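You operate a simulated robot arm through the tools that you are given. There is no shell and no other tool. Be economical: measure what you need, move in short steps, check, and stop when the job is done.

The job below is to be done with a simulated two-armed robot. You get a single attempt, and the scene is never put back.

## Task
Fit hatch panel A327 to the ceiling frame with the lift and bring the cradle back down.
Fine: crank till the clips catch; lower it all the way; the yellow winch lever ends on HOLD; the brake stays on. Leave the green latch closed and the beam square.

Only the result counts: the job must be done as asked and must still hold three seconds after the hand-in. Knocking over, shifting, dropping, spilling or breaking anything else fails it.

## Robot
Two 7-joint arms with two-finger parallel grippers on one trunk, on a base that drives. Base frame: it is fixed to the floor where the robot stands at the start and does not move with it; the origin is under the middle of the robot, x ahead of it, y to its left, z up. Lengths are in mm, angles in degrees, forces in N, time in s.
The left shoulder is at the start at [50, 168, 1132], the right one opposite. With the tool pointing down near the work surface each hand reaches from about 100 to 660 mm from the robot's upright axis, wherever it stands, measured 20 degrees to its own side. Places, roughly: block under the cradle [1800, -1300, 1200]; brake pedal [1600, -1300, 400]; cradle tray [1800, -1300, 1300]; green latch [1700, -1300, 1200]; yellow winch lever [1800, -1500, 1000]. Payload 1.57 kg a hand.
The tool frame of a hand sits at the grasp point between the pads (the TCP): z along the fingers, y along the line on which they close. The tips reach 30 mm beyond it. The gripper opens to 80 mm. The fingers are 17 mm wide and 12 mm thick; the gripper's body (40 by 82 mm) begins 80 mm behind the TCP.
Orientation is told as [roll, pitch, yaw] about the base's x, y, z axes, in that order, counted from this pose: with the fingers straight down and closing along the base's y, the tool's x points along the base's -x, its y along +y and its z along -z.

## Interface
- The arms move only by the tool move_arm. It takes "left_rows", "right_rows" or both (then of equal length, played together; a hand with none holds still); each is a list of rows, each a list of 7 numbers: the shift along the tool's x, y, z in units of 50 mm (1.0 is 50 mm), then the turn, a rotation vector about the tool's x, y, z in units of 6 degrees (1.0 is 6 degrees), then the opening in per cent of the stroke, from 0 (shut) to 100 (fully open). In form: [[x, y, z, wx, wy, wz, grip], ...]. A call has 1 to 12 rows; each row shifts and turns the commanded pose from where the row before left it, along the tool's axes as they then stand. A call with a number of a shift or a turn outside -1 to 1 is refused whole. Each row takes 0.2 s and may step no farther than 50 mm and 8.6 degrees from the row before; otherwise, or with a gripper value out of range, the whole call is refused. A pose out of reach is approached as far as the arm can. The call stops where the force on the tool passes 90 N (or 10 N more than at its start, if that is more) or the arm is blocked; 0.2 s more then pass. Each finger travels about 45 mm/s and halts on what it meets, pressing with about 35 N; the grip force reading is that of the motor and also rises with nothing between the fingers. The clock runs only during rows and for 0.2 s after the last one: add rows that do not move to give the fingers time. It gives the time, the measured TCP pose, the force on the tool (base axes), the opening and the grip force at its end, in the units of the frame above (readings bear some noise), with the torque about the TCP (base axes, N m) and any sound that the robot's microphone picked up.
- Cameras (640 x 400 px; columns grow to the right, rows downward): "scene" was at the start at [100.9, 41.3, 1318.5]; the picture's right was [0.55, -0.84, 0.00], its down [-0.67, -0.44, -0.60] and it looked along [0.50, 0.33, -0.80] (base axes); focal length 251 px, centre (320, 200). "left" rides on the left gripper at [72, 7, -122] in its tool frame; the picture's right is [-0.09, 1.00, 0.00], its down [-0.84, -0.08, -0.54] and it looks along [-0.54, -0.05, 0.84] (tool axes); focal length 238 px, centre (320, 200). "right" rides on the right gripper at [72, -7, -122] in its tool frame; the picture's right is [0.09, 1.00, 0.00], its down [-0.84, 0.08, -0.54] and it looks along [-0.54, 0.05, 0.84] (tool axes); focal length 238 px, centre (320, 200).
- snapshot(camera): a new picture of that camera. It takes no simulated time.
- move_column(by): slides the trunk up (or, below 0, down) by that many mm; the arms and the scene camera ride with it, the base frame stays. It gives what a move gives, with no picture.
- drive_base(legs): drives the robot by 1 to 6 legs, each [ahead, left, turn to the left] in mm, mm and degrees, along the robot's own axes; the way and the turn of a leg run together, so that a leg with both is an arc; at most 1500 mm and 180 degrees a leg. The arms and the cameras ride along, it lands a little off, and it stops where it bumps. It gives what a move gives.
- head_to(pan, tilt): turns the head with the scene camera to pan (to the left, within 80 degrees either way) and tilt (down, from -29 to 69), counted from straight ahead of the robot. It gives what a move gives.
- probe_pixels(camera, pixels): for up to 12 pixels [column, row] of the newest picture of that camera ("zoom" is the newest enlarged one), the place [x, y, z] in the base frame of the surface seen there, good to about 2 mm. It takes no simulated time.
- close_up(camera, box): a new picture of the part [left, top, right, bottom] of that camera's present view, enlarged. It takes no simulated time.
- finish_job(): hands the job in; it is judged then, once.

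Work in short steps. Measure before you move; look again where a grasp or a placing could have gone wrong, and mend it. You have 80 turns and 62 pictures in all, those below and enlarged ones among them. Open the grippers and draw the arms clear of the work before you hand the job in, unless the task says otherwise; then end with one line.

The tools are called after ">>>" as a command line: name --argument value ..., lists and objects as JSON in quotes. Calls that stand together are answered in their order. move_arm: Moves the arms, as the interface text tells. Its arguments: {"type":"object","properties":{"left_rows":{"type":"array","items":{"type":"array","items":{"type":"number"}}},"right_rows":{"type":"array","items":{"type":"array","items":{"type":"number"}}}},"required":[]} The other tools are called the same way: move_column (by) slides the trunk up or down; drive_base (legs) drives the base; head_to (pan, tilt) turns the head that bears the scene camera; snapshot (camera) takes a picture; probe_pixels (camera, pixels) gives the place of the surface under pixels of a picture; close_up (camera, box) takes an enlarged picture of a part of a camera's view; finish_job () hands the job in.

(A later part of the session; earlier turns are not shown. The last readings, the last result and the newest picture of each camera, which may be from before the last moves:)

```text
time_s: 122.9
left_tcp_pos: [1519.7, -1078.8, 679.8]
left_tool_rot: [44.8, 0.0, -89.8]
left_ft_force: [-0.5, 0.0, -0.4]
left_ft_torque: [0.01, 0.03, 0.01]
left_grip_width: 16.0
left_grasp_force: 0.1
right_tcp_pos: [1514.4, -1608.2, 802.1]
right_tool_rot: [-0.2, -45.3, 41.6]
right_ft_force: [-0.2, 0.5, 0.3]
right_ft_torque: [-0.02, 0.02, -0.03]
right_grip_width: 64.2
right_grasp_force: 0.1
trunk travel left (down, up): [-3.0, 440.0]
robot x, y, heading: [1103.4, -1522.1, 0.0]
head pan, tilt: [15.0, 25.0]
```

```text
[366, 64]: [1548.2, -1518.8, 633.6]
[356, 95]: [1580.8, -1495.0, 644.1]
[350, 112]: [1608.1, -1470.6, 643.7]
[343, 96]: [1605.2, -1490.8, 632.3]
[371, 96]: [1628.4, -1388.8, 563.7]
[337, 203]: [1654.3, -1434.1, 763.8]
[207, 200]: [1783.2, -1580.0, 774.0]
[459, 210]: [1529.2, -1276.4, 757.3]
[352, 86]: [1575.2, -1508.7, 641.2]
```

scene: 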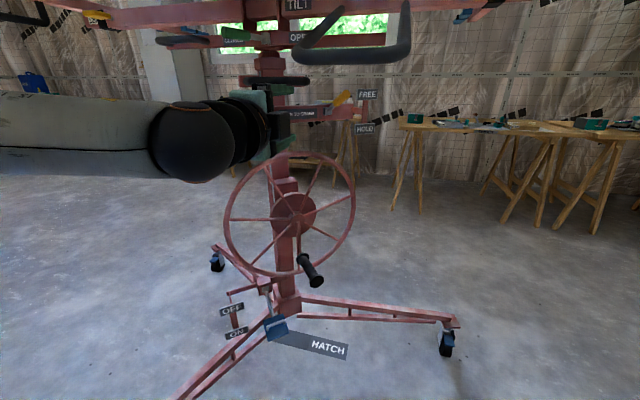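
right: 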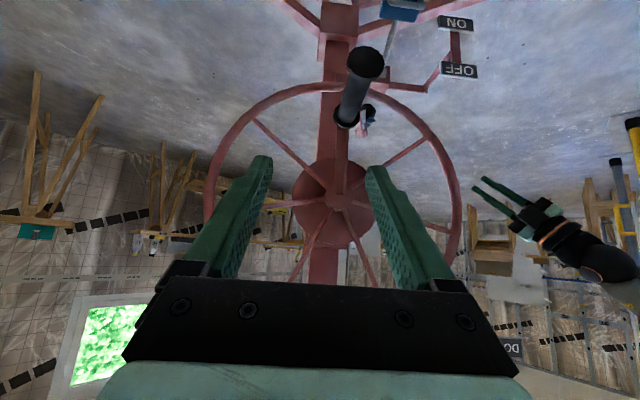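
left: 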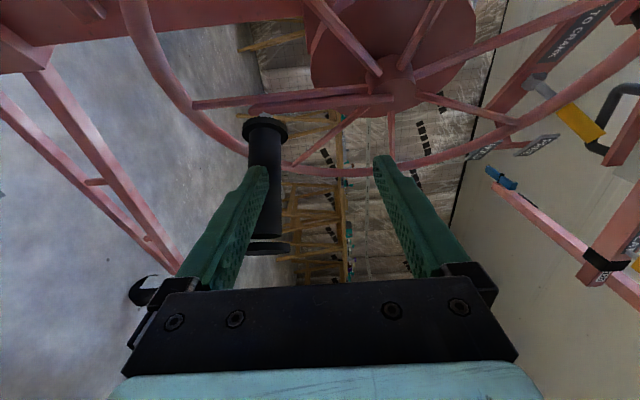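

Axis end at (1548,−1519,634), circle centre ≈(1579,−1492,765), r≈131. Approach and grip the handle.

>>> move_arm --right_rows '[[0.2, 0.29, 0.68, 0, 0, 0, 85], [0.2, 0.29, 0.68, 0, 0, 0, 85], [0.2, 0.29, 0.68, 0, 0, 0, 85], [0, 0, 0.7, 0, 0, 0, 85], [0, 0, 0.7, 0, 0, 0, 85], [0, 0, 0.6, 0, 0, 0, 85]]'

>>> snapshot --camera "right"

```text
time_s: 124.3
left_tcp_pos: [1520.4, -1079.7, 679.1]
left_tool_rot: [44.8, 0.0, -89.8]
left_ft_force: [-0.2, 0.4, -0.7]
left_ft_torque: [-0.02, 0.02, 0.0]
left_grip_width: 16.1
left_grasp_force: 0.2
right_tcp_pos: [1577.6, -1496.8, 636.5]
right_tool_rot: [-0.3, -45.2, 41.6]
right_ft_force: [-0.3, 0.2, 0.2]
right_ft_torque: [-0.04, -0.01, 0.0]
right_grip_width: 68.1
right_grasp_force: 0.1
trunk travel left (down, up): [-3.0, 440.0]
robot x, y, heading: [1098.6, -1522.4, -0.1]
head pan, tilt: [15.0, 25.0]
```

```text
14 pictures are left
```

right: 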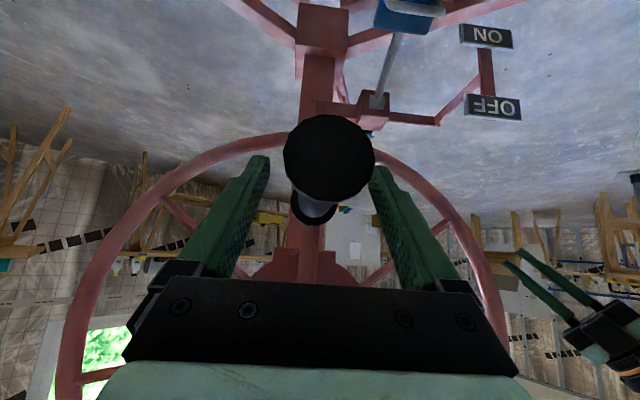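

Handle centred. Close on it and try 40° clockwise (toward the left).

>>> move_arm --right_rows '[[0, 0, 0.1, 0, 0, 0, 0], [0, 0, 0, 0, 0, 0, 0], [0, 0, 0, 0, 0, 0, 0], [0, 0, 0, 0, 0, 0, 0], [0, 0, 0, 0, 0, 0, 0]]'

>>> move_arm --right_rows '[[-0.112, 0.896, -0.112, 0, 0, 0, 0], [-0.322, 0.788, -0.322, 0, 0, 0, 0]]'

```text
time_s: 125.5
left_tcp_pos: [1519.6, -1078.9, 678.3]
left_tool_rot: [44.8, 0.1, -89.8]
left_ft_force: [-0.3, -0.5, -0.1]
left_ft_torque: [0.03, -0.02, 0.01]
left_grip_width: 16.1
left_grasp_force: 0.0
right_tcp_pos: [1579.8, -1492.1, 633.5]
right_tool_rot: [-0.2, -45.2, 41.6]
right_ft_force: [0.3, 3.1, -1.4]
right_ft_torque: [0.1, -0.1, -0.78]
right_grip_width: 29.2
right_grasp_force: 39.3
trunk travel left (down, up): [-3.0, 440.0]
robot x, y, heading: [1102.3, -1522.6, 0.1]
head pan, tilt: [15.0, 25.0]
```

```text
time_s: 126.0
left_tcp_pos: [1523.7, -1083.9, 678.9]
left_tool_rot: [44.7, 0.0, -90.3]
left_ft_force: [0.7, -1.1, 0.3]
left_ft_torque: [0.02, -0.03, 0.02]
left_grip_width: 16.0
left_grasp_force: 0.0
right_tcp_pos: [1580.5, -1490.6, 645.7]
right_tool_rot: [-5.0, -44.7, 39.1]
right_ft_force: [8.3, -21.1, 8.1]
right_ft_torque: [-1.0, 0.69, 0.68]
right_grip_width: 30.4
right_grasp_force: 39.4
trunk travel left (down, up): [-3.0, 440.0]
robot x, y, heading: [1099.1, -1522.2, -0.3]
head pan, tilt: [15.0, 25.0]
stopped in row 2 (right hand): the force on the tool passed its limit (the readings are from after the stop); the commanded pose is now the measured one
```

Clockwise is blocked, so raising is counter-clockwise. I open slightly, re-square the hand and re-centre.

>>> move_arm --right_rows '[[0, 0, 0, 0, 0, 0, 60], [0, 0, 0, 0, 0, 0, 60], [0.08, 0, 0.08, -0.56, 0, -0.145, 60], [0.08, 0, 0.08, -0.56, 0, -0.145, 60], [0, 0, 0, 0, 0, 0, 60]]'

>>> snapshot --camera "right"

```text
time_s: 127.2
left_tcp_pos: [1523.1, -1082.6, 677.5]
left_tool_rot: [44.9, 0.1, -90.0]
left_ft_force: [-0.5, 0.7, 0.4]
left_ft_torque: [0.0, 0.01, -0.02]
left_grip_width: 16.0
left_grasp_force: 0.0
right_tcp_pos: [1574.8, -1484.9, 632.5]
right_tool_rot: [0.7, -44.6, 41.8]
right_ft_force: [0.3, -1.0, -0.9]
right_ft_torque: [0.02, 0.02, -0.06]
right_grip_width: 48.7
right_grasp_force: 0.6
trunk travel left (down, up): [-3.0, 440.0]
robot x, y, heading: [1100.5, -1523.2, 0.2]
head pan, tilt: [15.0, 25.0]
```

```text
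13 pictures are left
```

right: 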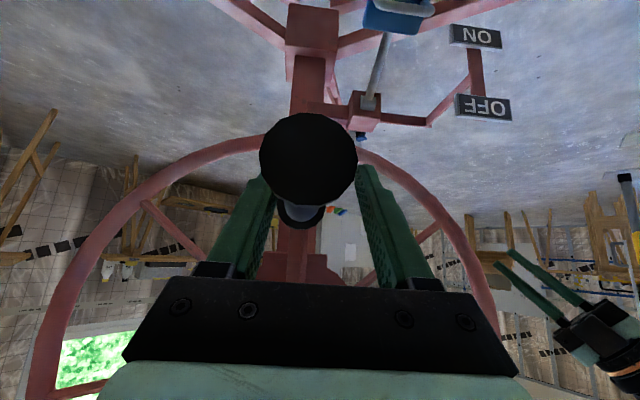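

Re-grip and try 40° counter-clockwise.

>>> move_arm --right_rows '[[0, -0.15, 0, 0, 0, 0, 40], [0, 0, 0, 0, 0, 0, 0], [0, 0, 0, 0, 0, 0, 0], [0, 0, 0, 0, 0, 0, 0]]'

>>> move_arm --right_rows '[[-0.112, -0.896, -0.112, 0, 0, 0, 0], [-0.322, -0.788, -0.322, 0, 0, 0, 0]]'

```text
time_s: 128.2
left_tcp_pos: [1521.8, -1083.1, 678.7]
left_tool_rot: [44.8, 0.0, -90.0]
left_ft_force: [-0.5, -1.1, 0.7]
left_ft_torque: [0.03, -0.03, 0.0]
left_grip_width: 16.0
left_grasp_force: 0.1
right_tcp_pos: [1582.9, -1490.2, 633.5]
right_tool_rot: [0.7, -44.7, 41.6]
right_ft_force: [4.6, -5.2, 0.8]
right_ft_torque: [-0.02, 0.0, -0.74]
right_grip_width: 29.8
right_grasp_force: 37.0
trunk travel left (down, up): [-3.0, 440.0]
robot x, y, heading: [1098.9, -1523.2, -0.2]
head pan, tilt: [15.0, 25.0]
```

```text
time_s: 128.8
left_tcp_pos: [1521.1, -1084.2, 680.5]
left_tool_rot: [45.1, 0.1, -90.2]
left_ft_force: [0.2, -0.1, -0.3]
left_ft_torque: [-0.02, 0.0, -0.02]
left_grip_width: 16.0
left_grasp_force: 0.2
right_tcp_pos: [1635.5, -1555.3, 667.0]
right_tool_rot: [1.0, -44.9, 41.7]
right_ft_force: [-35.8, -10.2, 12.7]
right_ft_torque: [0.08, -0.01, -1.24]
right_grip_width: 29.7
right_grasp_force: 38.7
trunk travel left (down, up): [-3.0, 440.0]
robot x, y, heading: [1096.8, -1523.5, -0.4]
head pan, tilt: [15.0, 25.0]
```

It turns counter-clockwise with modest force. Continue 40°→140°.

>>> move_arm --right_rows '[[-0.48, -0.585, -0.506, 0, 0, 0, 0], [-0.598, -0.311, -0.612, 0, 0, 0, 0], [-0.643, 0, -0.643, 0, 0, 0, 0], [-0.612, 0.311, -0.598, 0, 0, 0, 0], [-0.506, 0.585, -0.48, 0, 0, 0, 0]]'

```text
time_s: 130.0
left_tcp_pos: [1522.8, -1081.3, 677.8]
left_tool_rot: [44.8, 0.1, -90.1]
left_ft_force: [1.7, -0.2, -0.5]
left_ft_torque: [-0.04, 0.0, -0.01]
left_grip_width: 16.1
left_grasp_force: 0.0
right_tcp_pos: [1634.4, -1549.9, 850.6]
right_tool_rot: [1.5, -42.5, 42.0]
right_ft_force: [-38.5, 5.9, -42.2]
right_ft_torque: [-0.23, 0.59, -0.38]
right_grip_width: 29.7
right_grasp_force: 39.1
trunk travel left (down, up): [-3.0, 440.0]
robot x, y, heading: [1100.2, -1524.9, -0.3]
head pan, tilt: [15.0, 25.0]
```

Fit of my TCP track shows true circle r≈123 about z≈757; forces were radial. I correct and continue to 260°.

>>> move_arm --right_rows '[[-0.013, 0.86, -0.2, 0, 0, 0, 0], [-0.123, 0.841, -0.087, 0, 0, 0, 0], [0.087, 0.841, 0.123, 0, 0, 0, 0], [0.286, 0.74, 0.318, 0, 0, 0, 0], [0.451, 0.549, 0.475, 0, 0, 0, 0], [0.562, 0.292, 0.574, 0, 0, 0, 0]]'

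>>> head_to --pan 18 --tilt -10

>>> snapshot --camera "scene"

```text
time_s: 131.4
left_tcp_pos: [1523.9, -1081.4, 675.3]
left_tool_rot: [44.5, 0.0, -90.2]
left_ft_force: [-0.3, 0.0, 0.7]
left_ft_torque: [-0.03, -0.02, 0.01]
left_grip_width: 15.9
left_grasp_force: 0.1
right_tcp_pos: [1505.8, -1400.6, 778.6]
right_tool_rot: [0.6, -45.0, 41.0]
right_ft_force: [43.4, 27.1, -0.7]
right_ft_torque: [-0.24, 0.17, -1.0]
right_grip_width: 29.3
right_grasp_force: 38.5
trunk travel left (down, up): [-3.0, 440.0]
robot x, y, heading: [1100.6, -1523.4, 0.0]
head pan, tilt: [15.0, 25.0]
```

```text
time_s: 132.4
left_tcp_pos: [1524.4, -1080.9, 675.7]
left_tool_rot: [44.6, -0.1, -90.0]
left_ft_force: [0.0, -0.6, 0.2]
left_ft_torque: [0.03, -0.03, 0.02]
left_grip_width: 16.1
left_grasp_force: 0.1
right_tcp_pos: [1505.2, -1400.6, 779.4]
right_tool_rot: [0.6, -44.9, 41.3]
right_ft_force: [40.7, 23.2, -9.8]
right_ft_torque: [0.31, -0.45, -1.19]
right_grip_width: 29.2
right_grasp_force: 38.5
trunk travel left (down, up): [-3.0, 440.0]
robot x, y, heading: [1099.0, -1523.1, -0.0]
head pan, tilt: [18.0, -10.0]
```

```text
12 pictures are left
```

scene: 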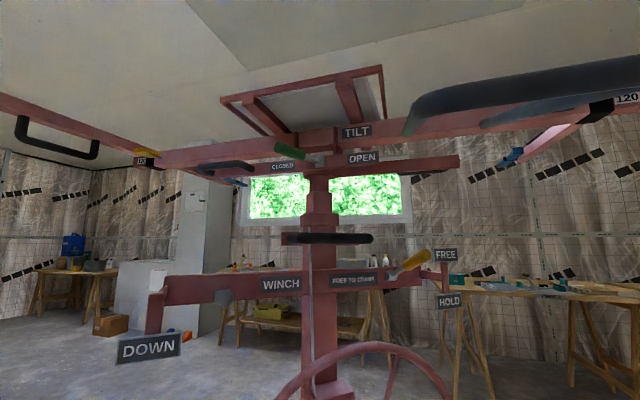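

I probe cradle parts to see how much it rose.

>>> probe_pixels --camera "scene" --pixels '[[357, 132], [283, 166], [290, 150], [383, 68], [222, 99], [427, 257], [450, 302], [148, 348]]'

```text
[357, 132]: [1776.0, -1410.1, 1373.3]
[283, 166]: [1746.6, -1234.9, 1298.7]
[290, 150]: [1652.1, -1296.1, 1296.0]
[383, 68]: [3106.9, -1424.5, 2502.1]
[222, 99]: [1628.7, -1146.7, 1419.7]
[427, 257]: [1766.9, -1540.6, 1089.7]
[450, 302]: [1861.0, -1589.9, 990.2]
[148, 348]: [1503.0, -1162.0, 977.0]
```

≈72 mm rise for 260° (~100 mm/turn, so ~11 turns). Finish this turn and go on half a turn.

>>> move_arm --right_rows '[[0.491, 0, 0.717, 0, 0, 0, 0], [0.574, -0.292, 0.562, 0, 0, 0, 0], [0.475, -0.549, 0.451, 0, 0, 0, 0], [0.318, -0.74, 0.286, 0, 0, 0, 0], [0.123, -0.841, 0.087, 0, 0, 0, 0]]'

>>> move_arm --right_rows '[[-0.087, -0.841, -0.123, 0, 0, 0, 0], [-0.286, -0.74, -0.318, 0, 0, 0, 0], [-0.451, -0.549, -0.475, 0, 0, 0, 0], [-0.562, -0.292, -0.574, 0, 0, 0, 0], [-0.604, 0, -0.604, 0, 0, 0, 0], [-0.574, 0.292, -0.562, 0, 0, 0, 0], [-0.475, 0.549, -0.451, 0, 0, 0, 0], [-0.318, 0.74, -0.286, 0, 0, 0, 0], [-0.123, 0.841, -0.087, 0, 0, 0, 0]]'

```text
time_s: 133.6
left_tcp_pos: [1520.6, -1082.4, 681.0]
left_tool_rot: [45.1, 0.0, -90.1]
left_ft_force: [-0.4, 0.5, 0.1]
left_ft_torque: [-0.02, -0.02, 0.02]
left_grip_width: 16.0
left_grasp_force: 0.1
right_tcp_pos: [1579.8, -1486.9, 639.2]
right_tool_rot: [0.9, -45.3, 41.7]
right_ft_force: [-28.0, -17.1, 36.8]
right_ft_torque: [0.08, 0.05, -1.25]
right_grip_width: 30.0
right_grasp_force: 39.3
trunk travel left (down, up): [-3.0, 440.0]
robot x, y, heading: [1104.8, -1526.5, -0.2]
head pan, tilt: [18.0, -10.0]
```

```text
time_s: 135.6
left_tcp_pos: [1522.0, -1082.8, 680.1]
left_tool_rot: [45.0, 0.1, -90.2]
left_ft_force: [0.0, 0.8, -0.1]
left_ft_torque: [-0.02, -0.03, -0.04]
left_grip_width: 16.1
left_grasp_force: 0.1
right_tcp_pos: [1582.5, -1491.2, 878.9]
right_tool_rot: [0.3, -44.0, 42.1]
right_ft_force: [-18.8, -25.0, -14.1]
right_ft_torque: [-0.56, 0.52, -0.68]
right_grip_width: 29.5
right_grasp_force: 39.2
trunk travel left (down, up): [-3.0, 440.0]
robot x, y, heading: [1098.1, -1527.7, -0.4]
head pan, tilt: [18.0, -10.0]
```

Circle refined (r≈120.5, z≈759.5). Two more turns.

>>> move_arm --right_rows '[[0.17, 0.824, 0.036, 0, 0, 0, 0], [0.28, 0.725, 0.312, 0, 0, 0, 0], [0.442, 0.538, 0.466, 0, 0, 0, 0], [0.551, 0.286, 0.563, 0, 0, 0, 0], [0.592, 0, 0.592, 0, 0, 0, 0], [0.563, -0.286, 0.551, 0, 0, 0, 0], [0.466, -0.538, 0.442, 0, 0, 0, 0], [0.312, -0.725, 0.28, 0, 0, 0, 0], [0.121, -0.824, 0.085, 0, 0, 0, 0]]'

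>>> move_arm --right_rows '[[-0.085, -0.824, -0.121, 0, 0, 0, 0], [-0.28, -0.725, -0.312, 0, 0, 0, 0], [-0.442, -0.538, -0.466, 0, 0, 0, 0], [-0.551, -0.286, -0.563, 0, 0, 0, 0], [-0.592, 0, -0.592, 0, 0, 0, 0], [-0.563, 0.286, -0.551, 0, 0, 0, 0], [-0.466, 0.538, -0.442, 0, 0, 0, 0], [-0.312, 0.725, -0.28, 0, 0, 0, 0], [-0.121, 0.824, -0.085, 0, 0, 0, 0]]'

>>> move_arm --right_rows '[[0.085, 0.824, 0.121, 0, 0, 0, 0], [0.28, 0.725, 0.312, 0, 0, 0, 0], [0.442, 0.538, 0.466, 0, 0, 0, 0], [0.551, 0.286, 0.563, 0, 0, 0, 0], [0.592, 0, 0.592, 0, 0, 0, 0], [0.563, -0.286, 0.551, 0, 0, 0, 0], [0.466, -0.538, 0.442, 0, 0, 0, 0], [0.312, -0.725, 0.28, 0, 0, 0, 0], [0.121, -0.824, 0.085, 0, 0, 0, 0]]'

>>> move_arm --right_rows '[[-0.085, -0.824, -0.121, 0, 0, 0, 0], [-0.28, -0.725, -0.312, 0, 0, 0, 0], [-0.442, -0.538, -0.466, 0, 0, 0, 0], [-0.551, -0.286, -0.563, 0, 0, 0, 0], [-0.592, 0, -0.592, 0, 0, 0, 0], [-0.563, 0.286, -0.551, 0, 0, 0, 0], [-0.466, 0.538, -0.442, 0, 0, 0, 0], [-0.312, 0.725, -0.28, 0, 0, 0, 0], [-0.121, 0.824, -0.085, 0, 0, 0, 0]]'

```text
time_s: 137.6
left_tcp_pos: [1523.8, -1082.3, 676.2]
left_tool_rot: [44.7, 0.0, -90.1]
left_ft_force: [0.3, -0.1, 0.6]
left_ft_torque: [0.0, -0.01, 0.03]
left_grip_width: 16.0
left_grasp_force: 0.1
right_tcp_pos: [1583.5, -1491.6, 638.9]
right_tool_rot: [0.6, -45.2, 41.7]
right_ft_force: [35.8, 35.5, -4.5]
right_ft_torque: [0.51, -0.46, -1.28]
right_grip_width: 29.1
right_grasp_force: 39.0
trunk travel left (down, up): [-3.0, 440.0]
robot x, y, heading: [1099.0, -1521.8, -0.0]
head pan, tilt: [18.0, -10.0]
```

```text
time_s: 139.6
left_tcp_pos: [1523.2, -1082.2, 676.3]
left_tool_rot: [44.7, -0.1, -90.1]
left_ft_force: [-0.3, -0.9, 0.2]
left_ft_torque: [-0.01, -0.02, -0.01]
left_grip_width: 15.9
left_grasp_force: 0.0
right_tcp_pos: [1578.2, -1489.6, 879.9]
right_tool_rot: [0.9, -44.7, 42.0]
right_ft_force: [9.3, 7.4, -7.1]
right_ft_torque: [-0.27, 0.31, -1.04]
right_grip_width: 29.6
right_grasp_force: 39.4
trunk travel left (down, up): [-3.0, 440.0]
robot x, y, heading: [1102.8, -1524.6, -0.3]
head pan, tilt: [18.0, -10.0]
```

```text
time_s: 141.6
left_tcp_pos: [1521.8, -1083.5, 679.0]
left_tool_rot: [44.9, -0.1, -90.1]
left_ft_force: [-0.1, 0.4, 0.9]
left_ft_torque: [-0.03, -0.03, -0.01]
left_grip_width: 15.8
left_grasp_force: 0.2
right_tcp_pos: [1580.5, -1493.6, 639.4]
right_tool_rot: [0.6, -44.7, 41.6]
right_ft_force: [5.8, 5.5, 8.4]
right_ft_torque: [0.39, -0.39, -0.84]
right_grip_width: 29.3
right_grasp_force: 38.8
trunk travel left (down, up): [-3.0, 440.0]
robot x, y, heading: [1100.5, -1523.4, -0.4]
head pan, tilt: [18.0, -10.0]
```

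```text
time_s: 143.6
left_tcp_pos: [1521.9, -1082.4, 679.0]
left_tool_rot: [44.9, 0.0, -90.0]
left_ft_force: [-0.3, 0.2, 0.6]
left_ft_torque: [0.01, 0.0, -0.01]
left_grip_width: 16.1
left_grasp_force: 0.1
right_tcp_pos: [1577.5, -1492.8, 879.6]
right_tool_rot: [0.6, -44.7, 42.2]
right_ft_force: [-3.4, -14.2, -6.2]
right_ft_torque: [-0.56, 0.51, -0.39]
right_grip_width: 29.7
right_grasp_force: 39.5
trunk travel left (down, up): [-3.0, 440.0]
robot x, y, heading: [1100.3, -1522.9, -0.4]
head pan, tilt: [18.0, -10.0]
```

Smooth, low forces; 3.5 turns done. Three more turns, then measure.

>>> move_arm --right_rows '[[0.085, 0.824, 0.121, 0, 0, 0, 0], [0.28, 0.725, 0.312, 0, 0, 0, 0], [0.442, 0.538, 0.466, 0, 0, 0, 0], [0.551, 0.286, 0.563, 0, 0, 0, 0], [0.592, 0, 0.592, 0, 0, 0, 0], [0.563, -0.286, 0.551, 0, 0, 0, 0], [0.466, -0.538, 0.442, 0, 0, 0, 0], [0.312, -0.725, 0.28, 0, 0, 0, 0], [0.121, -0.824, 0.085, 0, 0, 0, 0]]'

>>> move_arm --right_rows '[[-0.085, -0.824, -0.121, 0, 0, 0, 0], [-0.28, -0.725, -0.312, 0, 0, 0, 0], [-0.442, -0.538, -0.466, 0, 0, 0, 0], [-0.551, -0.286, -0.563, 0, 0, 0, 0], [-0.592, 0, -0.592, 0, 0, 0, 0], [-0.563, 0.286, -0.551, 0, 0, 0, 0], [-0.466, 0.538, -0.442, 0, 0, 0, 0], [-0.312, 0.725, -0.28, 0, 0, 0, 0], [-0.121, 0.824, -0.085, 0, 0, 0, 0]]'

>>> move_arm --right_rows '[[0.085, 0.824, 0.121, 0, 0, 0, 0], [0.28, 0.725, 0.312, 0, 0, 0, 0], [0.442, 0.538, 0.466, 0, 0, 0, 0], [0.551, 0.286, 0.563, 0, 0, 0, 0], [0.592, 0, 0.592, 0, 0, 0, 0], [0.563, -0.286, 0.551, 0, 0, 0, 0], [0.466, -0.538, 0.442, 0, 0, 0, 0], [0.312, -0.725, 0.28, 0, 0, 0, 0], [0.121, -0.824, 0.085, 0, 0, 0, 0]]'

>>> move_arm --right_rows '[[-0.085, -0.824, -0.121, 0, 0, 0, 0], [-0.28, -0.725, -0.312, 0, 0, 0, 0], [-0.442, -0.538, -0.466, 0, 0, 0, 0], [-0.551, -0.286, -0.563, 0, 0, 0, 0], [-0.592, 0, -0.592, 0, 0, 0, 0], [-0.563, 0.286, -0.551, 0, 0, 0, 0], [-0.466, 0.538, -0.442, 0, 0, 0, 0], [-0.312, 0.725, -0.28, 0, 0, 0, 0], [-0.121, 0.824, -0.085, 0, 0, 0, 0]]'

>>> move_arm --right_rows '[[0.085, 0.824, 0.121, 0, 0, 0, 0], [0.28, 0.725, 0.312, 0, 0, 0, 0], [0.442, 0.538, 0.466, 0, 0, 0, 0], [0.551, 0.286, 0.563, 0, 0, 0, 0], [0.592, 0, 0.592, 0, 0, 0, 0], [0.563, -0.286, 0.551, 0, 0, 0, 0], [0.466, -0.538, 0.442, 0, 0, 0, 0], [0.312, -0.725, 0.28, 0, 0, 0, 0], [0.121, -0.824, 0.085, 0, 0, 0, 0]]'

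>>> head_to --pan 18 --tilt -28

>>> snapshot --camera "scene"

```text
time_s: 145.6
left_tcp_pos: [1522.6, -1082.9, 678.3]
left_tool_rot: [44.9, -0.1, -90.1]
left_ft_force: [-0.6, 0.3, 0.0]
left_ft_torque: [0.05, 0.02, 0.03]
left_grip_width: 16.3
left_grasp_force: 0.1
right_tcp_pos: [1578.5, -1492.8, 639.2]
right_tool_rot: [1.0, -44.9, 41.6]
right_ft_force: [-4.2, 7.4, 12.1]
right_ft_torque: [0.46, -0.39, -1.87]
right_grip_width: 29.5
right_grasp_force: 38.8
trunk travel left (down, up): [-3.0, 440.0]
robot x, y, heading: [1099.9, -1527.4, -0.0]
head pan, tilt: [18.0, -10.0]
```

```text
time_s: 147.6
left_tcp_pos: [1520.8, -1081.5, 679.5]
left_tool_rot: [44.9, 0.1, -90.0]
left_ft_force: [-0.2, 0.2, 0.2]
left_ft_torque: [0.0, -0.02, -0.02]
left_grip_width: 16.0
left_grasp_force: 0.1
right_tcp_pos: [1577.4, -1490.2, 878.9]
right_tool_rot: [0.5, -44.5, 42.2]
right_ft_force: [-9.2, -17.8, -5.7]
right_ft_torque: [-0.59, 0.56, -0.49]
right_grip_width: 29.8
right_grasp_force: 39.0
trunk travel left (down, up): [-3.0, 440.0]
robot x, y, heading: [1098.6, -1525.5, -0.1]
head pan, tilt: [18.0, -10.0]
```

```text
time_s: 149.6
left_tcp_pos: [1523.2, -1081.9, 679.5]
left_tool_rot: [45.0, 0.0, -90.1]
left_ft_force: [0.2, 0.4, -0.6]
left_ft_torque: [0.02, 0.02, 0.02]
left_grip_width: 16.0
left_grasp_force: 0.1
right_tcp_pos: [1579.6, -1494.5, 638.7]
right_tool_rot: [0.9, -44.8, 41.4]
right_ft_force: [1.2, 11.2, 10.1]
right_ft_torque: [0.28, -0.2, -1.96]
right_grip_width: 29.0
right_grasp_force: 38.8
trunk travel left (down, up): [-3.0, 440.0]
robot x, y, heading: [1100.1, -1521.9, -0.2]
head pan, tilt: [18.0, -10.0]
```

```text
time_s: 151.6
left_tcp_pos: [1522.2, -1082.3, 678.9]
left_tool_rot: [44.9, 0.1, -90.2]
left_ft_force: [0.1, 0.5, -0.3]
left_ft_torque: [-0.02, 0.0, 0.03]
left_grip_width: 15.9
left_grasp_force: 0.0
right_tcp_pos: [1579.4, -1493.1, 879.0]
right_tool_rot: [0.4, -44.5, 42.1]
right_ft_force: [-9.9, -17.6, -6.4]
right_ft_torque: [-0.57, 0.6, -0.43]
right_grip_width: 29.6
right_grasp_force: 39.2
trunk travel left (down, up): [-3.0, 440.0]
robot x, y, heading: [1100.8, -1526.6, -0.0]
head pan, tilt: [18.0, -10.0]
```

```text
time_s: 153.6
left_tcp_pos: [1522.2, -1083.4, 679.5]
left_tool_rot: [45.0, 0.0, -90.2]
left_ft_force: [0.7, -0.7, 0.6]
left_ft_torque: [0.02, 0.01, 0.01]
left_grip_width: 16.0
left_grasp_force: 0.0
right_tcp_pos: [1579.2, -1493.3, 639.6]
right_tool_rot: [0.9, -44.7, 41.4]
right_ft_force: [-3.2, 7.8, 9.2]
right_ft_torque: [0.42, -0.31, -1.88]
right_grip_width: 29.1
right_grasp_force: 38.9
trunk travel left (down, up): [-3.0, 440.0]
robot x, y, heading: [1102.7, -1525.7, -0.4]
head pan, tilt: [18.0, -10.0]
```

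```text
time_s: 154.4
left_tcp_pos: [1523.2, -1081.8, 678.3]
left_tool_rot: [44.9, 0.0, -90.1]
left_ft_force: [0.1, -1.3, -0.3]
left_ft_torque: [-0.02, 0.01, 0.01]
left_grip_width: 16.0
left_grasp_force: 0.1
right_tcp_pos: [1577.2, -1491.4, 639.0]
right_tool_rot: [0.7, -44.7, 41.8]
right_ft_force: [-3.7, 2.0, 8.5]
right_ft_torque: [0.02, 0.03, -0.94]
right_grip_width: 29.6
right_grasp_force: 39.3
trunk travel left (down, up): [-3.0, 440.0]
robot x, y, heading: [1099.7, -1521.9, 0.3]
head pan, tilt: [18.0, -28.0]
```

```text
11 pictures are left
```

scene: 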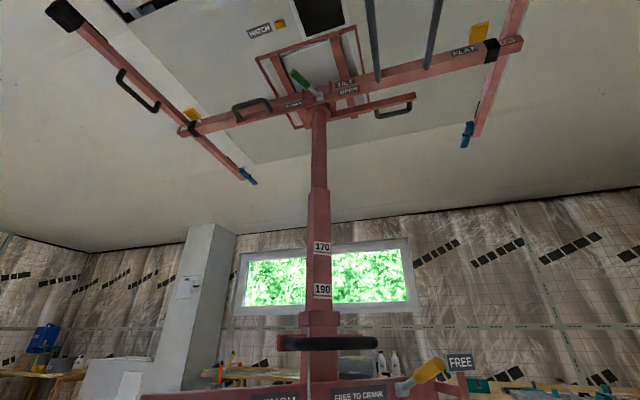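

I probe the beam height.

>>> probe_pixels --camera "scene" --pixels '[[345, 84], [257, 61], [360, 30], [338, 55], [322, 247], [322, 290], [300, 79]]'

```text
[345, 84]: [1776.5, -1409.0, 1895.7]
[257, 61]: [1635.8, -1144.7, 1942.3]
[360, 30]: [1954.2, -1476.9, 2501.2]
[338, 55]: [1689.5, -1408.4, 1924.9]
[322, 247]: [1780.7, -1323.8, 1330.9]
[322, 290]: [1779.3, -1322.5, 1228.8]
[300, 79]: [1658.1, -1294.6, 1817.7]
```

+598 mm after six turns; ~540 mm remain. Four more turns.

>>> move_arm --right_rows '[[-0.085, -0.824, -0.121, 0, 0, 0, 0], [-0.28, -0.725, -0.312, 0, 0, 0, 0], [-0.442, -0.538, -0.466, 0, 0, 0, 0], [-0.551, -0.286, -0.563, 0, 0, 0, 0], [-0.592, 0, -0.592, 0, 0, 0, 0], [-0.563, 0.286, -0.551, 0, 0, 0, 0], [-0.466, 0.538, -0.442, 0, 0, 0, 0], [-0.312, 0.725, -0.28, 0, 0, 0, 0], [-0.121, 0.824, -0.085, 0, 0, 0, 0]]'

>>> move_arm --right_rows '[[0.085, 0.824, 0.121, 0, 0, 0, 0], [0.28, 0.725, 0.312, 0, 0, 0, 0], [0.442, 0.538, 0.466, 0, 0, 0, 0], [0.551, 0.286, 0.563, 0, 0, 0, 0], [0.592, 0, 0.592, 0, 0, 0, 0], [0.563, -0.286, 0.551, 0, 0, 0, 0], [0.466, -0.538, 0.442, 0, 0, 0, 0], [0.312, -0.725, 0.28, 0, 0, 0, 0], [0.121, -0.824, 0.085, 0, 0, 0, 0]]'

>>> move_arm --right_rows '[[-0.085, -0.824, -0.121, 0, 0, 0, 0], [-0.28, -0.725, -0.312, 0, 0, 0, 0], [-0.442, -0.538, -0.466, 0, 0, 0, 0], [-0.551, -0.286, -0.563, 0, 0, 0, 0], [-0.592, 0, -0.592, 0, 0, 0, 0], [-0.563, 0.286, -0.551, 0, 0, 0, 0], [-0.466, 0.538, -0.442, 0, 0, 0, 0], [-0.312, 0.725, -0.28, 0, 0, 0, 0], [-0.121, 0.824, -0.085, 0, 0, 0, 0]]'

>>> move_arm --right_rows '[[0.085, 0.824, 0.121, 0, 0, 0, 0], [0.28, 0.725, 0.312, 0, 0, 0, 0], [0.442, 0.538, 0.466, 0, 0, 0, 0], [0.551, 0.286, 0.563, 0, 0, 0, 0], [0.592, 0, 0.592, 0, 0, 0, 0], [0.563, -0.286, 0.551, 0, 0, 0, 0], [0.466, -0.538, 0.442, 0, 0, 0, 0], [0.312, -0.725, 0.28, 0, 0, 0, 0], [0.121, -0.824, 0.085, 0, 0, 0, 0]]'

>>> move_arm --right_rows '[[-0.085, -0.824, -0.121, 0, 0, 0, 0], [-0.28, -0.725, -0.312, 0, 0, 0, 0], [-0.442, -0.538, -0.466, 0, 0, 0, 0], [-0.551, -0.286, -0.563, 0, 0, 0, 0], [-0.592, 0, -0.592, 0, 0, 0, 0], [-0.563, 0.286, -0.551, 0, 0, 0, 0], [-0.466, 0.538, -0.442, 0, 0, 0, 0], [-0.312, 0.725, -0.28, 0, 0, 0, 0], [-0.121, 0.824, -0.085, 0, 0, 0, 0]]'

>>> move_arm --right_rows '[[0.085, 0.824, 0.121, 0, 0, 0, 0], [0.28, 0.725, 0.312, 0, 0, 0, 0], [0.442, 0.538, 0.466, 0, 0, 0, 0], [0.551, 0.286, 0.563, 0, 0, 0, 0], [0.592, 0, 0.592, 0, 0, 0, 0], [0.563, -0.286, 0.551, 0, 0, 0, 0], [0.466, -0.538, 0.442, 0, 0, 0, 0], [0.312, -0.725, 0.28, 0, 0, 0, 0], [0.121, -0.824, 0.085, 0, 0, 0, 0]]'

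>>> move_arm --right_rows '[[-0.085, -0.824, -0.121, 0, 0, 0, 0], [-0.28, -0.725, -0.312, 0, 0, 0, 0], [-0.442, -0.538, -0.466, 0, 0, 0, 0], [-0.551, -0.286, -0.563, 0, 0, 0, 0], [-0.592, 0, -0.592, 0, 0, 0, 0], [-0.563, 0.286, -0.551, 0, 0, 0, 0], [-0.466, 0.538, -0.442, 0, 0, 0, 0], [-0.312, 0.725, -0.28, 0, 0, 0, 0], [-0.121, 0.824, -0.085, 0, 0, 0, 0]]'

>>> move_arm --right_rows '[[0.085, 0.824, 0.121, 0, 0, 0, 0], [0.28, 0.725, 0.312, 0, 0, 0, 0], [0.442, 0.538, 0.466, 0, 0, 0, 0], [0.551, 0.286, 0.563, 0, 0, 0, 0], [0.592, 0, 0.592, 0, 0, 0, 0], [0.563, -0.286, 0.551, 0, 0, 0, 0], [0.466, -0.538, 0.442, 0, 0, 0, 0], [0.312, -0.725, 0.28, 0, 0, 0, 0], [0.121, -0.824, 0.085, 0, 0, 0, 0]]'

>>> snapshot --camera "scene"

```text
time_s: 156.4
left_tcp_pos: [1522.4, -1081.3, 678.0]
left_tool_rot: [44.9, 0.1, -90.0]
left_ft_force: [-0.2, -0.2, -0.5]
left_ft_torque: [-0.04, 0.01, -0.01]
left_grip_width: 16.2
left_grasp_force: 0.0
right_tcp_pos: [1577.8, -1492.7, 879.2]
right_tool_rot: [0.5, -44.3, 42.1]
right_ft_force: [-10.4, -18.8, -11.5]
right_ft_torque: [-0.61, 0.55, -0.51]
right_grip_width: 29.9
right_grasp_force: 39.2
trunk travel left (down, up): [-3.0, 440.0]
robot x, y, heading: [1100.3, -1524.1, 0.1]
head pan, tilt: [18.0, -28.0]
```

```text
time_s: 158.4
left_tcp_pos: [1521.8, -1082.8, 680.0]
left_tool_rot: [44.9, 0.1, -90.1]
left_ft_force: [-0.5, 0.3, -0.4]
left_ft_torque: [0.04, 0.01, 0.0]
left_grip_width: 15.9
left_grasp_force: 0.1
right_tcp_pos: [1579.4, -1493.8, 638.5]
right_tool_rot: [0.8, -44.7, 41.4]
right_ft_force: [-10.9, 0.7, 13.8]
right_ft_torque: [0.26, -0.17, -1.72]
right_grip_width: 29.4
right_grasp_force: 39.1
trunk travel left (down, up): [-3.0, 440.0]
robot x, y, heading: [1104.0, -1523.9, -0.2]
head pan, tilt: [18.0, -28.0]
```

```text
time_s: 160.4
left_tcp_pos: [1522.1, -1082.9, 679.0]
left_tool_rot: [44.9, 0.1, -90.1]
left_ft_force: [0.1, 0.1, -0.9]
left_ft_torque: [-0.02, 0.0, -0.03]
left_grip_width: 16.0
left_grasp_force: 0.0
right_tcp_pos: [1576.8, -1492.4, 878.5]
right_tool_rot: [0.7, -44.4, 42.1]
right_ft_force: [-13.3, -10.5, -6.3]
right_ft_torque: [-0.46, 0.52, -1.21]
right_grip_width: 29.9
right_grasp_force: 38.9
trunk travel left (down, up): [-3.0, 440.0]
robot x, y, heading: [1098.9, -1524.5, -0.1]
head pan, tilt: [18.0, -28.0]
```

```text
time_s: 162.4
left_tcp_pos: [1522.6, -1083.0, 678.0]
left_tool_rot: [44.9, 0.0, -90.1]
left_ft_force: [-0.4, -0.6, -0.1]
left_ft_torque: [-0.02, 0.01, -0.02]
left_grip_width: 15.9
left_grasp_force: 0.1
right_tcp_pos: [1579.3, -1493.5, 637.0]
right_tool_rot: [0.8, -44.5, 41.4]
right_ft_force: [-2.7, 2.4, 7.2]
right_ft_torque: [0.57, -0.58, -1.28]
right_grip_width: 29.3
right_grasp_force: 39.3
trunk travel left (down, up): [-3.0, 440.0]
robot x, y, heading: [1096.4, -1525.5, -0.2]
head pan, tilt: [18.0, -28.0]
```

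```text
time_s: 164.4
left_tcp_pos: [1521.0, -1082.7, 679.2]
left_tool_rot: [44.8, 0.1, -90.2]
left_ft_force: [0.4, -0.8, 0.3]
left_ft_torque: [-0.03, 0.02, -0.04]
left_grip_width: 16.0
left_grasp_force: 0.0
right_tcp_pos: [1578.3, -1493.0, 879.5]
right_tool_rot: [0.5, -44.3, 42.2]
right_ft_force: [-9.9, -19.4, -8.6]
right_ft_torque: [-0.51, 0.48, -0.5]
right_grip_width: 30.0
right_grasp_force: 39.1
trunk travel left (down, up): [-3.0, 440.0]
robot x, y, heading: [1100.6, -1524.8, 0.1]
head pan, tilt: [18.0, -28.0]
```

```text
time_s: 166.4
left_tcp_pos: [1521.3, -1082.7, 679.1]
left_tool_rot: [44.8, 0.2, -90.2]
left_ft_force: [0.4, -0.1, -0.2]
left_ft_torque: [0.0, 0.02, 0.0]
left_grip_width: 16.2
left_grasp_force: 0.1
right_tcp_pos: [1577.9, -1492.1, 638.2]
right_tool_rot: [0.9, -44.8, 41.5]
right_ft_force: [-9.8, 2.6, 15.8]
right_ft_torque: [0.29, -0.21, -1.76]
right_grip_width: 29.8
right_grasp_force: 39.0
trunk travel left (down, up): [-3.0, 440.0]
robot x, y, heading: [1103.1, -1524.2, 0.0]
head pan, tilt: [18.0, -28.0]
```

```text
time_s: 168.4
left_tcp_pos: [1521.1, -1081.1, 677.9]
left_tool_rot: [44.8, 0.2, -90.1]
left_ft_force: [-0.5, 0.3, -0.9]
left_ft_torque: [-0.03, -0.03, -0.01]
left_grip_width: 16.0
left_grasp_force: 0.1
right_tcp_pos: [1578.4, -1493.3, 879.5]
right_tool_rot: [0.5, -44.4, 42.1]
right_ft_force: [-10.2, -18.0, -9.0]
right_ft_torque: [-0.56, 0.52, -0.45]
right_grip_width: 29.7
right_grasp_force: 39.6
trunk travel left (down, up): [-3.0, 440.0]
robot x, y, heading: [1102.0, -1523.9, -0.1]
head pan, tilt: [18.0, -28.0]
```

```text
time_s: 170.4
left_tcp_pos: [1522.6, -1083.3, 678.9]
left_tool_rot: [44.9, 0.0, -90.1]
left_ft_force: [1.0, -0.5, 0.1]
left_ft_torque: [0.01, 0.02, 0.01]
left_grip_width: 15.8
left_grasp_force: 0.1
right_tcp_pos: [1578.5, -1492.5, 639.1]
right_tool_rot: [0.8, -44.8, 41.5]
right_ft_force: [-9.2, 2.7, 13.8]
right_ft_torque: [0.35, -0.21, -1.78]
right_grip_width: 29.8
right_grasp_force: 38.5
trunk travel left (down, up): [-3.0, 440.0]
robot x, y, heading: [1101.1, -1525.1, 0.1]
head pan, tilt: [18.0, -28.0]
```

```text
10 pictures are left
```

scene: 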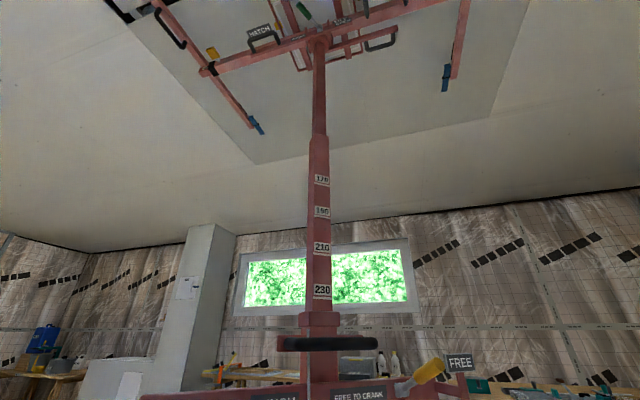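

~10 turns; panel top ≈2360. One more turn, then small steps listening for the clips.

>>> move_arm --right_rows '[[-0.085, -0.824, -0.121, 0, 0, 0, 0], [-0.28, -0.725, -0.312, 0, 0, 0, 0], [-0.442, -0.538, -0.466, 0, 0, 0, 0], [-0.551, -0.286, -0.563, 0, 0, 0, 0], [-0.592, 0, -0.592, 0, 0, 0, 0], [-0.563, 0.286, -0.551, 0, 0, 0, 0], [-0.466, 0.538, -0.442, 0, 0, 0, 0], [-0.312, 0.725, -0.28, 0, 0, 0, 0], [-0.121, 0.824, -0.085, 0, 0, 0, 0]]'

>>> move_arm --right_rows '[[0.085, 0.824, 0.121, 0, 0, 0, 0], [0.28, 0.725, 0.312, 0, 0, 0, 0], [0.442, 0.538, 0.466, 0, 0, 0, 0], [0.551, 0.286, 0.563, 0, 0, 0, 0], [0.592, 0, 0.592, 0, 0, 0, 0], [0.563, -0.286, 0.551, 0, 0, 0, 0], [0.466, -0.538, 0.442, 0, 0, 0, 0], [0.312, -0.725, 0.28, 0, 0, 0, 0], [0.121, -0.824, 0.085, 0, 0, 0, 0]]'

>>> move_arm --right_rows '[[-0.085, -0.824, -0.121, 0, 0, 0, 0], [-0.28, -0.725, -0.312, 0, 0, 0, 0], [-0.442, -0.538, -0.466, 0, 0, 0, 0], [-0.551, -0.286, -0.563, 0, 0, 0, 0]]'

>>> head_to --pan 18 --tilt -29

>>> close_up --camera "scene" --box '[190, 0, 430, 150]'

```text
time_s: 172.4
left_tcp_pos: [1521.8, -1082.1, 678.8]
left_tool_rot: [44.9, 0.1, -90.1]
left_ft_force: [-1.0, -0.5, -0.7]
left_ft_torque: [-0.01, 0.01, 0.02]
left_grip_width: 15.9
left_grasp_force: 0.1
right_tcp_pos: [1578.0, -1492.8, 879.4]
right_tool_rot: [0.4, -44.5, 42.2]
right_ft_force: [-10.2, -17.5, -5.5]
right_ft_torque: [-0.58, 0.55, -0.49]
right_grip_width: 29.7
right_grasp_force: 39.1
trunk travel left (down, up): [-3.0, 440.0]
robot x, y, heading: [1102.0, -1524.2, -0.0]
head pan, tilt: [18.0, -28.0]
```

```text
time_s: 174.4
left_tcp_pos: [1522.7, -1081.6, 678.3]
left_tool_rot: [44.8, 0.1, -90.1]
left_ft_force: [0.5, 0.4, 0.1]
left_ft_torque: [0.01, 0.04, 0.0]
left_grip_width: 16.0
left_grasp_force: 0.0
right_tcp_pos: [1579.5, -1493.7, 639.1]
right_tool_rot: [0.9, -44.7, 41.4]
right_ft_force: [-0.7, 8.8, 8.2]
right_ft_torque: [0.31, -0.19, -1.96]
right_grip_width: 29.2
right_grasp_force: 39.0
trunk travel left (down, up): [-3.0, 440.0]
robot x, y, heading: [1102.6, -1524.2, -0.2]
head pan, tilt: [18.0, -28.0]
```

```text
time_s: 175.4
left_tcp_pos: [1523.2, -1084.0, 680.0]
left_tool_rot: [44.9, 0.0, -90.1]
left_ft_force: [1.0, 0.1, -0.4]
left_ft_torque: [-0.04, -0.02, -0.01]
left_grip_width: 16.4
left_grasp_force: 0.0
right_tcp_pos: [1655.4, -1583.7, 736.3]
right_tool_rot: [0.7, -44.6, 41.7]
right_ft_force: [-25.6, -2.6, -8.1]
right_ft_torque: [0.57, -0.44, -1.24]
right_grip_width: 29.6
right_grasp_force: 38.9
trunk travel left (down, up): [-3.0, 440.0]
robot x, y, heading: [1100.4, -1522.0, -0.2]
head pan, tilt: [18.0, -28.0]
```

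```text
time_s: 176.0
left_tcp_pos: [1522.1, -1083.8, 680.5]
left_tool_rot: [45.0, 0.0, -90.0]
left_ft_force: [0.3, 0.1, -0.6]
left_ft_torque: [0.02, 0.01, 0.0]
left_grip_width: 16.0
left_grasp_force: 0.1
right_tcp_pos: [1656.2, -1584.0, 737.5]
right_tool_rot: [0.7, -44.5, 41.7]
right_ft_force: [-31.7, -13.6, -1.5]
right_ft_torque: [-0.03, 0.2, -0.78]
right_grip_width: 29.6
right_grasp_force: 39.2
trunk travel left (down, up): [-3.0, 440.0]
robot x, y, heading: [1103.1, -1524.5, -0.5]
head pan, tilt: [18.0, -28.6]
```

```text
2.67 times, centred on (310, 75) of scene
```

zoom: 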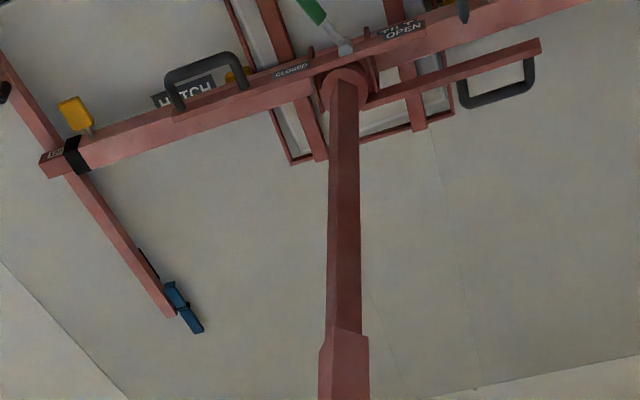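

~11.2 turns; about 15–20 mm remain. Continue in small calls.

>>> move_arm --right_rows '[[-0.592, 0, -0.592, 0, 0, 0, 0], [-0.563, 0.286, -0.551, 0, 0, 0, 0]]'

>>> move_arm --right_rows '[[-0.466, 0.538, -0.442, 0, 0, 0, 0]]'

>>> move_arm --right_rows '[[-0.312, 0.725, -0.28, 0, 0, 0, 0]]'

```text
time_s: 176.6
left_tcp_pos: [1521.4, -1083.0, 679.3]
left_tool_rot: [44.9, 0.2, -90.1]
left_ft_force: [-0.6, 0.1, 0.1]
left_ft_torque: [-0.01, 0.0, 0.02]
left_grip_width: 16.0
left_grasp_force: 0.1
right_tcp_pos: [1647.1, -1575.5, 817.6]
right_tool_rot: [0.5, -44.3, 41.9]
right_ft_force: [-23.6, -17.1, -11.9]
right_ft_torque: [0.37, -0.45, -0.93]
right_grip_width: 29.5
right_grasp_force: 39.6
trunk travel left (down, up): [-3.0, 440.0]
robot x, y, heading: [1101.4, -1524.1, -0.3]
head pan, tilt: [18.0, -28.6]
```

```text
time_s: 177.0
left_tcp_pos: [1522.6, -1082.7, 679.5]
left_tool_rot: [44.9, 0.1, -90.1]
left_ft_force: [0.3, 0.8, 1.3]
left_ft_torque: [-0.03, 0.03, 0.0]
left_grip_width: 15.9
left_grasp_force: 0.0
right_tcp_pos: [1629.6, -1551.0, 852.7]
right_tool_rot: [0.5, -44.7, 42.1]
right_ft_force: [-17.2, -14.6, -2.8]
right_ft_torque: [-0.65, 0.81, -1.11]
right_grip_width: 29.6
right_grasp_force: 38.6
trunk travel left (down, up): [-3.0, 440.0]
robot x, y, heading: [1102.0, -1522.8, -0.1]
head pan, tilt: [18.0, -28.6]
```

```text
time_s: 177.4
left_tcp_pos: [1524.3, -1085.7, 681.3]
left_tool_rot: [44.7, 0.3, -90.2]
left_ft_force: [0.0, -1.5, 1.0]
left_ft_torque: [0.13, 0.06, 0.09]
left_grip_width: 16.0
left_grasp_force: 0.1
right_tcp_pos: [1610.2, -1531.8, 882.7]
right_tool_rot: [1.4, -46.2, 40.6]
right_ft_force: [-4.9, 1.9, 3.8]
right_ft_torque: [-0.21, -0.17, -0.35]
right_grip_width: 0.0
right_grasp_force: 22.7
trunk travel left (down, up): [-3.0, 440.0]
robot x, y, heading: [1102.7, -1528.5, -0.0]
head pan, tilt: [18.0, -28.6]
```

The handle slipped out of the pads (opening 0) – resistance at the top. I look at the crank and ceiling.

>>> snapshot --camera "right"

>>> snapshot --camera "scene"

>>> probe_pixels --camera "scene" --pixels '[[300, 61], [345, 47], [218, 52], [320, 80], [367, 12]]'

```text
8 pictures are left
```

right: 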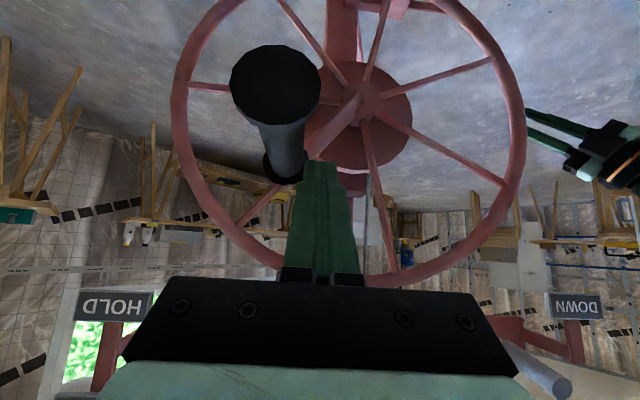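

```text
7 pictures are left
```

scene: 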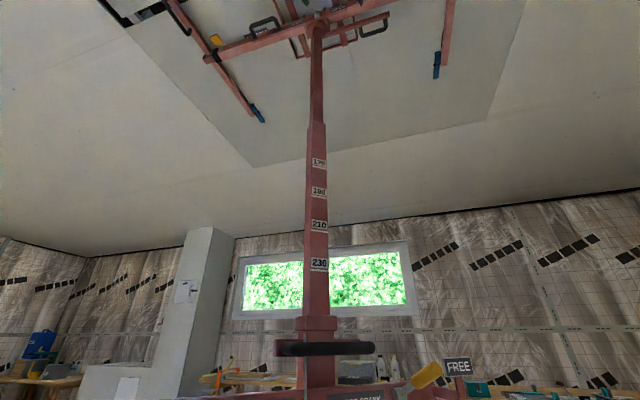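

```text
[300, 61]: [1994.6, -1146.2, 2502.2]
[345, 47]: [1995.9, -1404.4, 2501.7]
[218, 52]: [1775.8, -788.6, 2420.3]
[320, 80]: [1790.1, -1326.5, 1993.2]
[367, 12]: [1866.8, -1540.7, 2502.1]
```

The handle stayed put. I probe it for its present angle.

>>> probe_pixels --camera "right" --pixels '[[275, 85], [275, 130], [283, 160], [365, 108], [300, 120]]'

```text
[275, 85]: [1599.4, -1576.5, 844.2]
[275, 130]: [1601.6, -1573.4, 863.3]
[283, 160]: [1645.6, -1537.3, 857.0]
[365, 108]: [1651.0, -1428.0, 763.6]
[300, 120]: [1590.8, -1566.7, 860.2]
```

Handle sits at ≈136° (panel top ≈2500, at the frame). I back off, realign on the handle, and grip it deeper for a firm push.

>>> move_arm --right_rows '[[0, 0, -0.8, 0, 0, 0, 40], [0, 0, -0.8, 0.23, 0, 0, 85], [0.26, -0.3, 0.4, 0, 0, 0, 85], [0.26, -0.3, 0.4, 0, 0, 0, 85], [0, 0, 0, 0, 0, 0, 85]]'

>>> snapshot --camera "right"

```text
time_s: 178.6
left_tcp_pos: [1523.5, -1082.1, 678.1]
left_tool_rot: [44.8, 0.1, -90.1]
left_ft_force: [0.4, 1.2, 0.9]
left_ft_torque: [-0.01, 0.02, 0.0]
left_grip_width: 15.9
left_grasp_force: 0.1
right_tcp_pos: [1593.1, -1577.5, 883.0]
right_tool_rot: [-0.6, -44.7, 41.9]
right_ft_force: [1.1, 1.0, -1.0]
right_ft_torque: [0.0, 0.01, 0.0]
right_grip_width: 68.0
right_grasp_force: 0.1
trunk travel left (down, up): [-3.0, 440.0]
robot x, y, heading: [1100.4, -1521.4, 0.1]
head pan, tilt: [18.0, -28.6]
```

```text
6 pictures are left
```

right: 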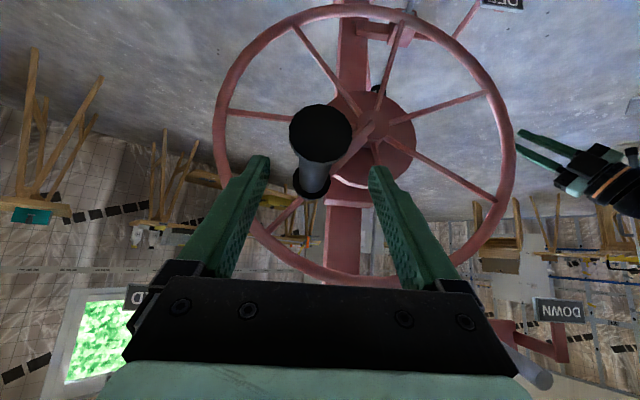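

>>> probe_pixels --camera "right" --pixels '[[320, 133], [316, 170], [313, 188]]'

```text
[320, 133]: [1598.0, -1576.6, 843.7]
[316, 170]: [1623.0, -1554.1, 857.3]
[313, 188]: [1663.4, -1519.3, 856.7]
```

Approach with the rod deeper in the pads, close, then push on in 10° steps.

>>> move_arm --right_rows '[[-0.09, -0.08, 0.5, 0, 0, 0, 85], [0, 0, 0.5, 0, 0, 0, 85], [0, 0, 0.43, 0, 0, 0, 85], [0, 0, 0, 0, 0, 0, 0], [0, 0, 0, 0, 0, 0, 0], [0, 0, 0, 0, 0, 0, 0], [0, 0, 0, 0, 0, 0, 0]]'

>>> move_arm --right_rows '[[-0.194, 0.328, -0.18, 0, 0, 0, 0]]'

>>> move_arm --right_rows '[[-0.152, 0.366, -0.136, 0, 0, 0, 0]]'

```text
time_s: 180.2
left_tcp_pos: [1521.6, -1082.4, 678.6]
left_tool_rot: [44.8, 0.0, -90.0]
left_ft_force: [0.4, 0.8, 0.1]
left_ft_torque: [0.01, 0.01, 0.01]
left_grip_width: 15.7
left_grasp_force: 0.0
right_tcp_pos: [1634.7, -1544.5, 835.4]
right_tool_rot: [-0.7, -44.8, 41.9]
right_ft_force: [-3.0, 5.3, -2.1]
right_ft_torque: [0.11, -0.2, -0.48]
right_grip_width: 29.5
right_grasp_force: 29.3
trunk travel left (down, up): [-3.0, 440.0]
robot x, y, heading: [1102.5, -1523.3, 0.2]
head pan, tilt: [18.0, -28.6]
```

```text
time_s: 180.6
left_tcp_pos: [1526.7, -1084.4, 676.3]
left_tool_rot: [44.5, 0.2, -90.2]
left_ft_force: [-0.4, -0.1, -0.4]
left_ft_torque: [0.02, -0.02, -0.02]
left_grip_width: 15.9
left_grasp_force: 0.1
right_tcp_pos: [1635.0, -1544.6, 836.3]
right_tool_rot: [-0.7, -43.2, 40.2]
right_ft_force: [29.6, -24.9, -34.5]
right_ft_torque: [0.4, 0.0, 0.51]
right_grip_width: 29.1
right_grasp_force: 39.0
trunk travel left (down, up): [-3.0, 440.0]
robot x, y, heading: [1106.5, -1523.9, -0.2]
head pan, tilt: [18.0, -28.6]
```

```text
time_s: 181.0
left_tcp_pos: [1526.1, -1085.3, 680.5]
left_tool_rot: [44.5, 0.3, -90.3]
left_ft_force: [0.6, 0.0, -0.3]
left_ft_torque: [-0.03, 0.01, 0.02]
left_grip_width: 16.0
left_grasp_force: 0.1
right_tcp_pos: [1634.4, -1544.4, 863.8]
right_tool_rot: [-2.1, -45.6, 39.2]
right_ft_force: [56.8, -53.7, 7.1]
right_ft_torque: [-1.09, -1.18, -0.43]
right_grip_width: 29.4
right_grasp_force: 38.8
trunk travel left (down, up): [-3.0, 440.0]
robot x, y, heading: [1101.0, -1525.2, -0.4]
head pan, tilt: [18.0, -28.6]
```

The handle is at a hard stop (78 N, no motion): the panel is pressed home. I undo the push, then test turning back clockwise 40°.

>>> move_arm --right_rows '[[0.17, -0.35, 0.16, 0, 0, 0, 0], [0.17, -0.344, 0.156, 0, 0, 0, 0]]'

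>>> move_arm --right_rows '[[0.489, -0.49, 0.467, 0, 0, 0, 0], [0.573, -0.23, 0.563, 0, 0, 0, 0]]'

```text
time_s: 181.6
left_tcp_pos: [1519.7, -1081.3, 682.2]
left_tool_rot: [45.1, 0.2, -90.0]
left_ft_force: [0.2, 0.9, 0.3]
left_ft_torque: [0.01, -0.01, -0.03]
left_grip_width: 16.1
left_grasp_force: 0.0
right_tcp_pos: [1634.9, -1545.6, 855.8]
right_tool_rot: [-1.4, -47.3, 42.2]
right_ft_force: [-0.1, -16.5, 53.6]
right_ft_torque: [0.28, -0.57, -1.64]
right_grip_width: 28.8
right_grasp_force: 39.0
trunk travel left (down, up): [-3.0, 440.0]
robot x, y, heading: [1098.2, -1522.2, 0.0]
head pan, tilt: [18.0, -28.6]
```

```text
time_s: 182.1
left_tcp_pos: [1518.0, -1080.9, 679.0]
left_tool_rot: [45.1, 0.0, -90.1]
left_ft_force: [-1.0, 1.3, -1.1]
left_ft_torque: [-0.04, -0.03, 0.0]
left_grip_width: 16.1
left_grasp_force: 0.0
right_tcp_pos: [1633.9, -1542.4, 829.7]
right_tool_rot: [0.1, -48.0, 44.3]
right_ft_force: [-27.3, -3.2, 17.6]
right_ft_torque: [-0.9, 0.76, -1.86]
right_grip_width: 32.4
right_grasp_force: 40.8
trunk travel left (down, up): [-3.0, 440.0]
robot x, y, heading: [1100.2, -1525.7, -0.0]
head pan, tilt: [18.0, -28.6]
stopped in row 2 (right hand): the force on the tool passed its limit (the readings are from after the stop); the commanded pose is now the measured one
```

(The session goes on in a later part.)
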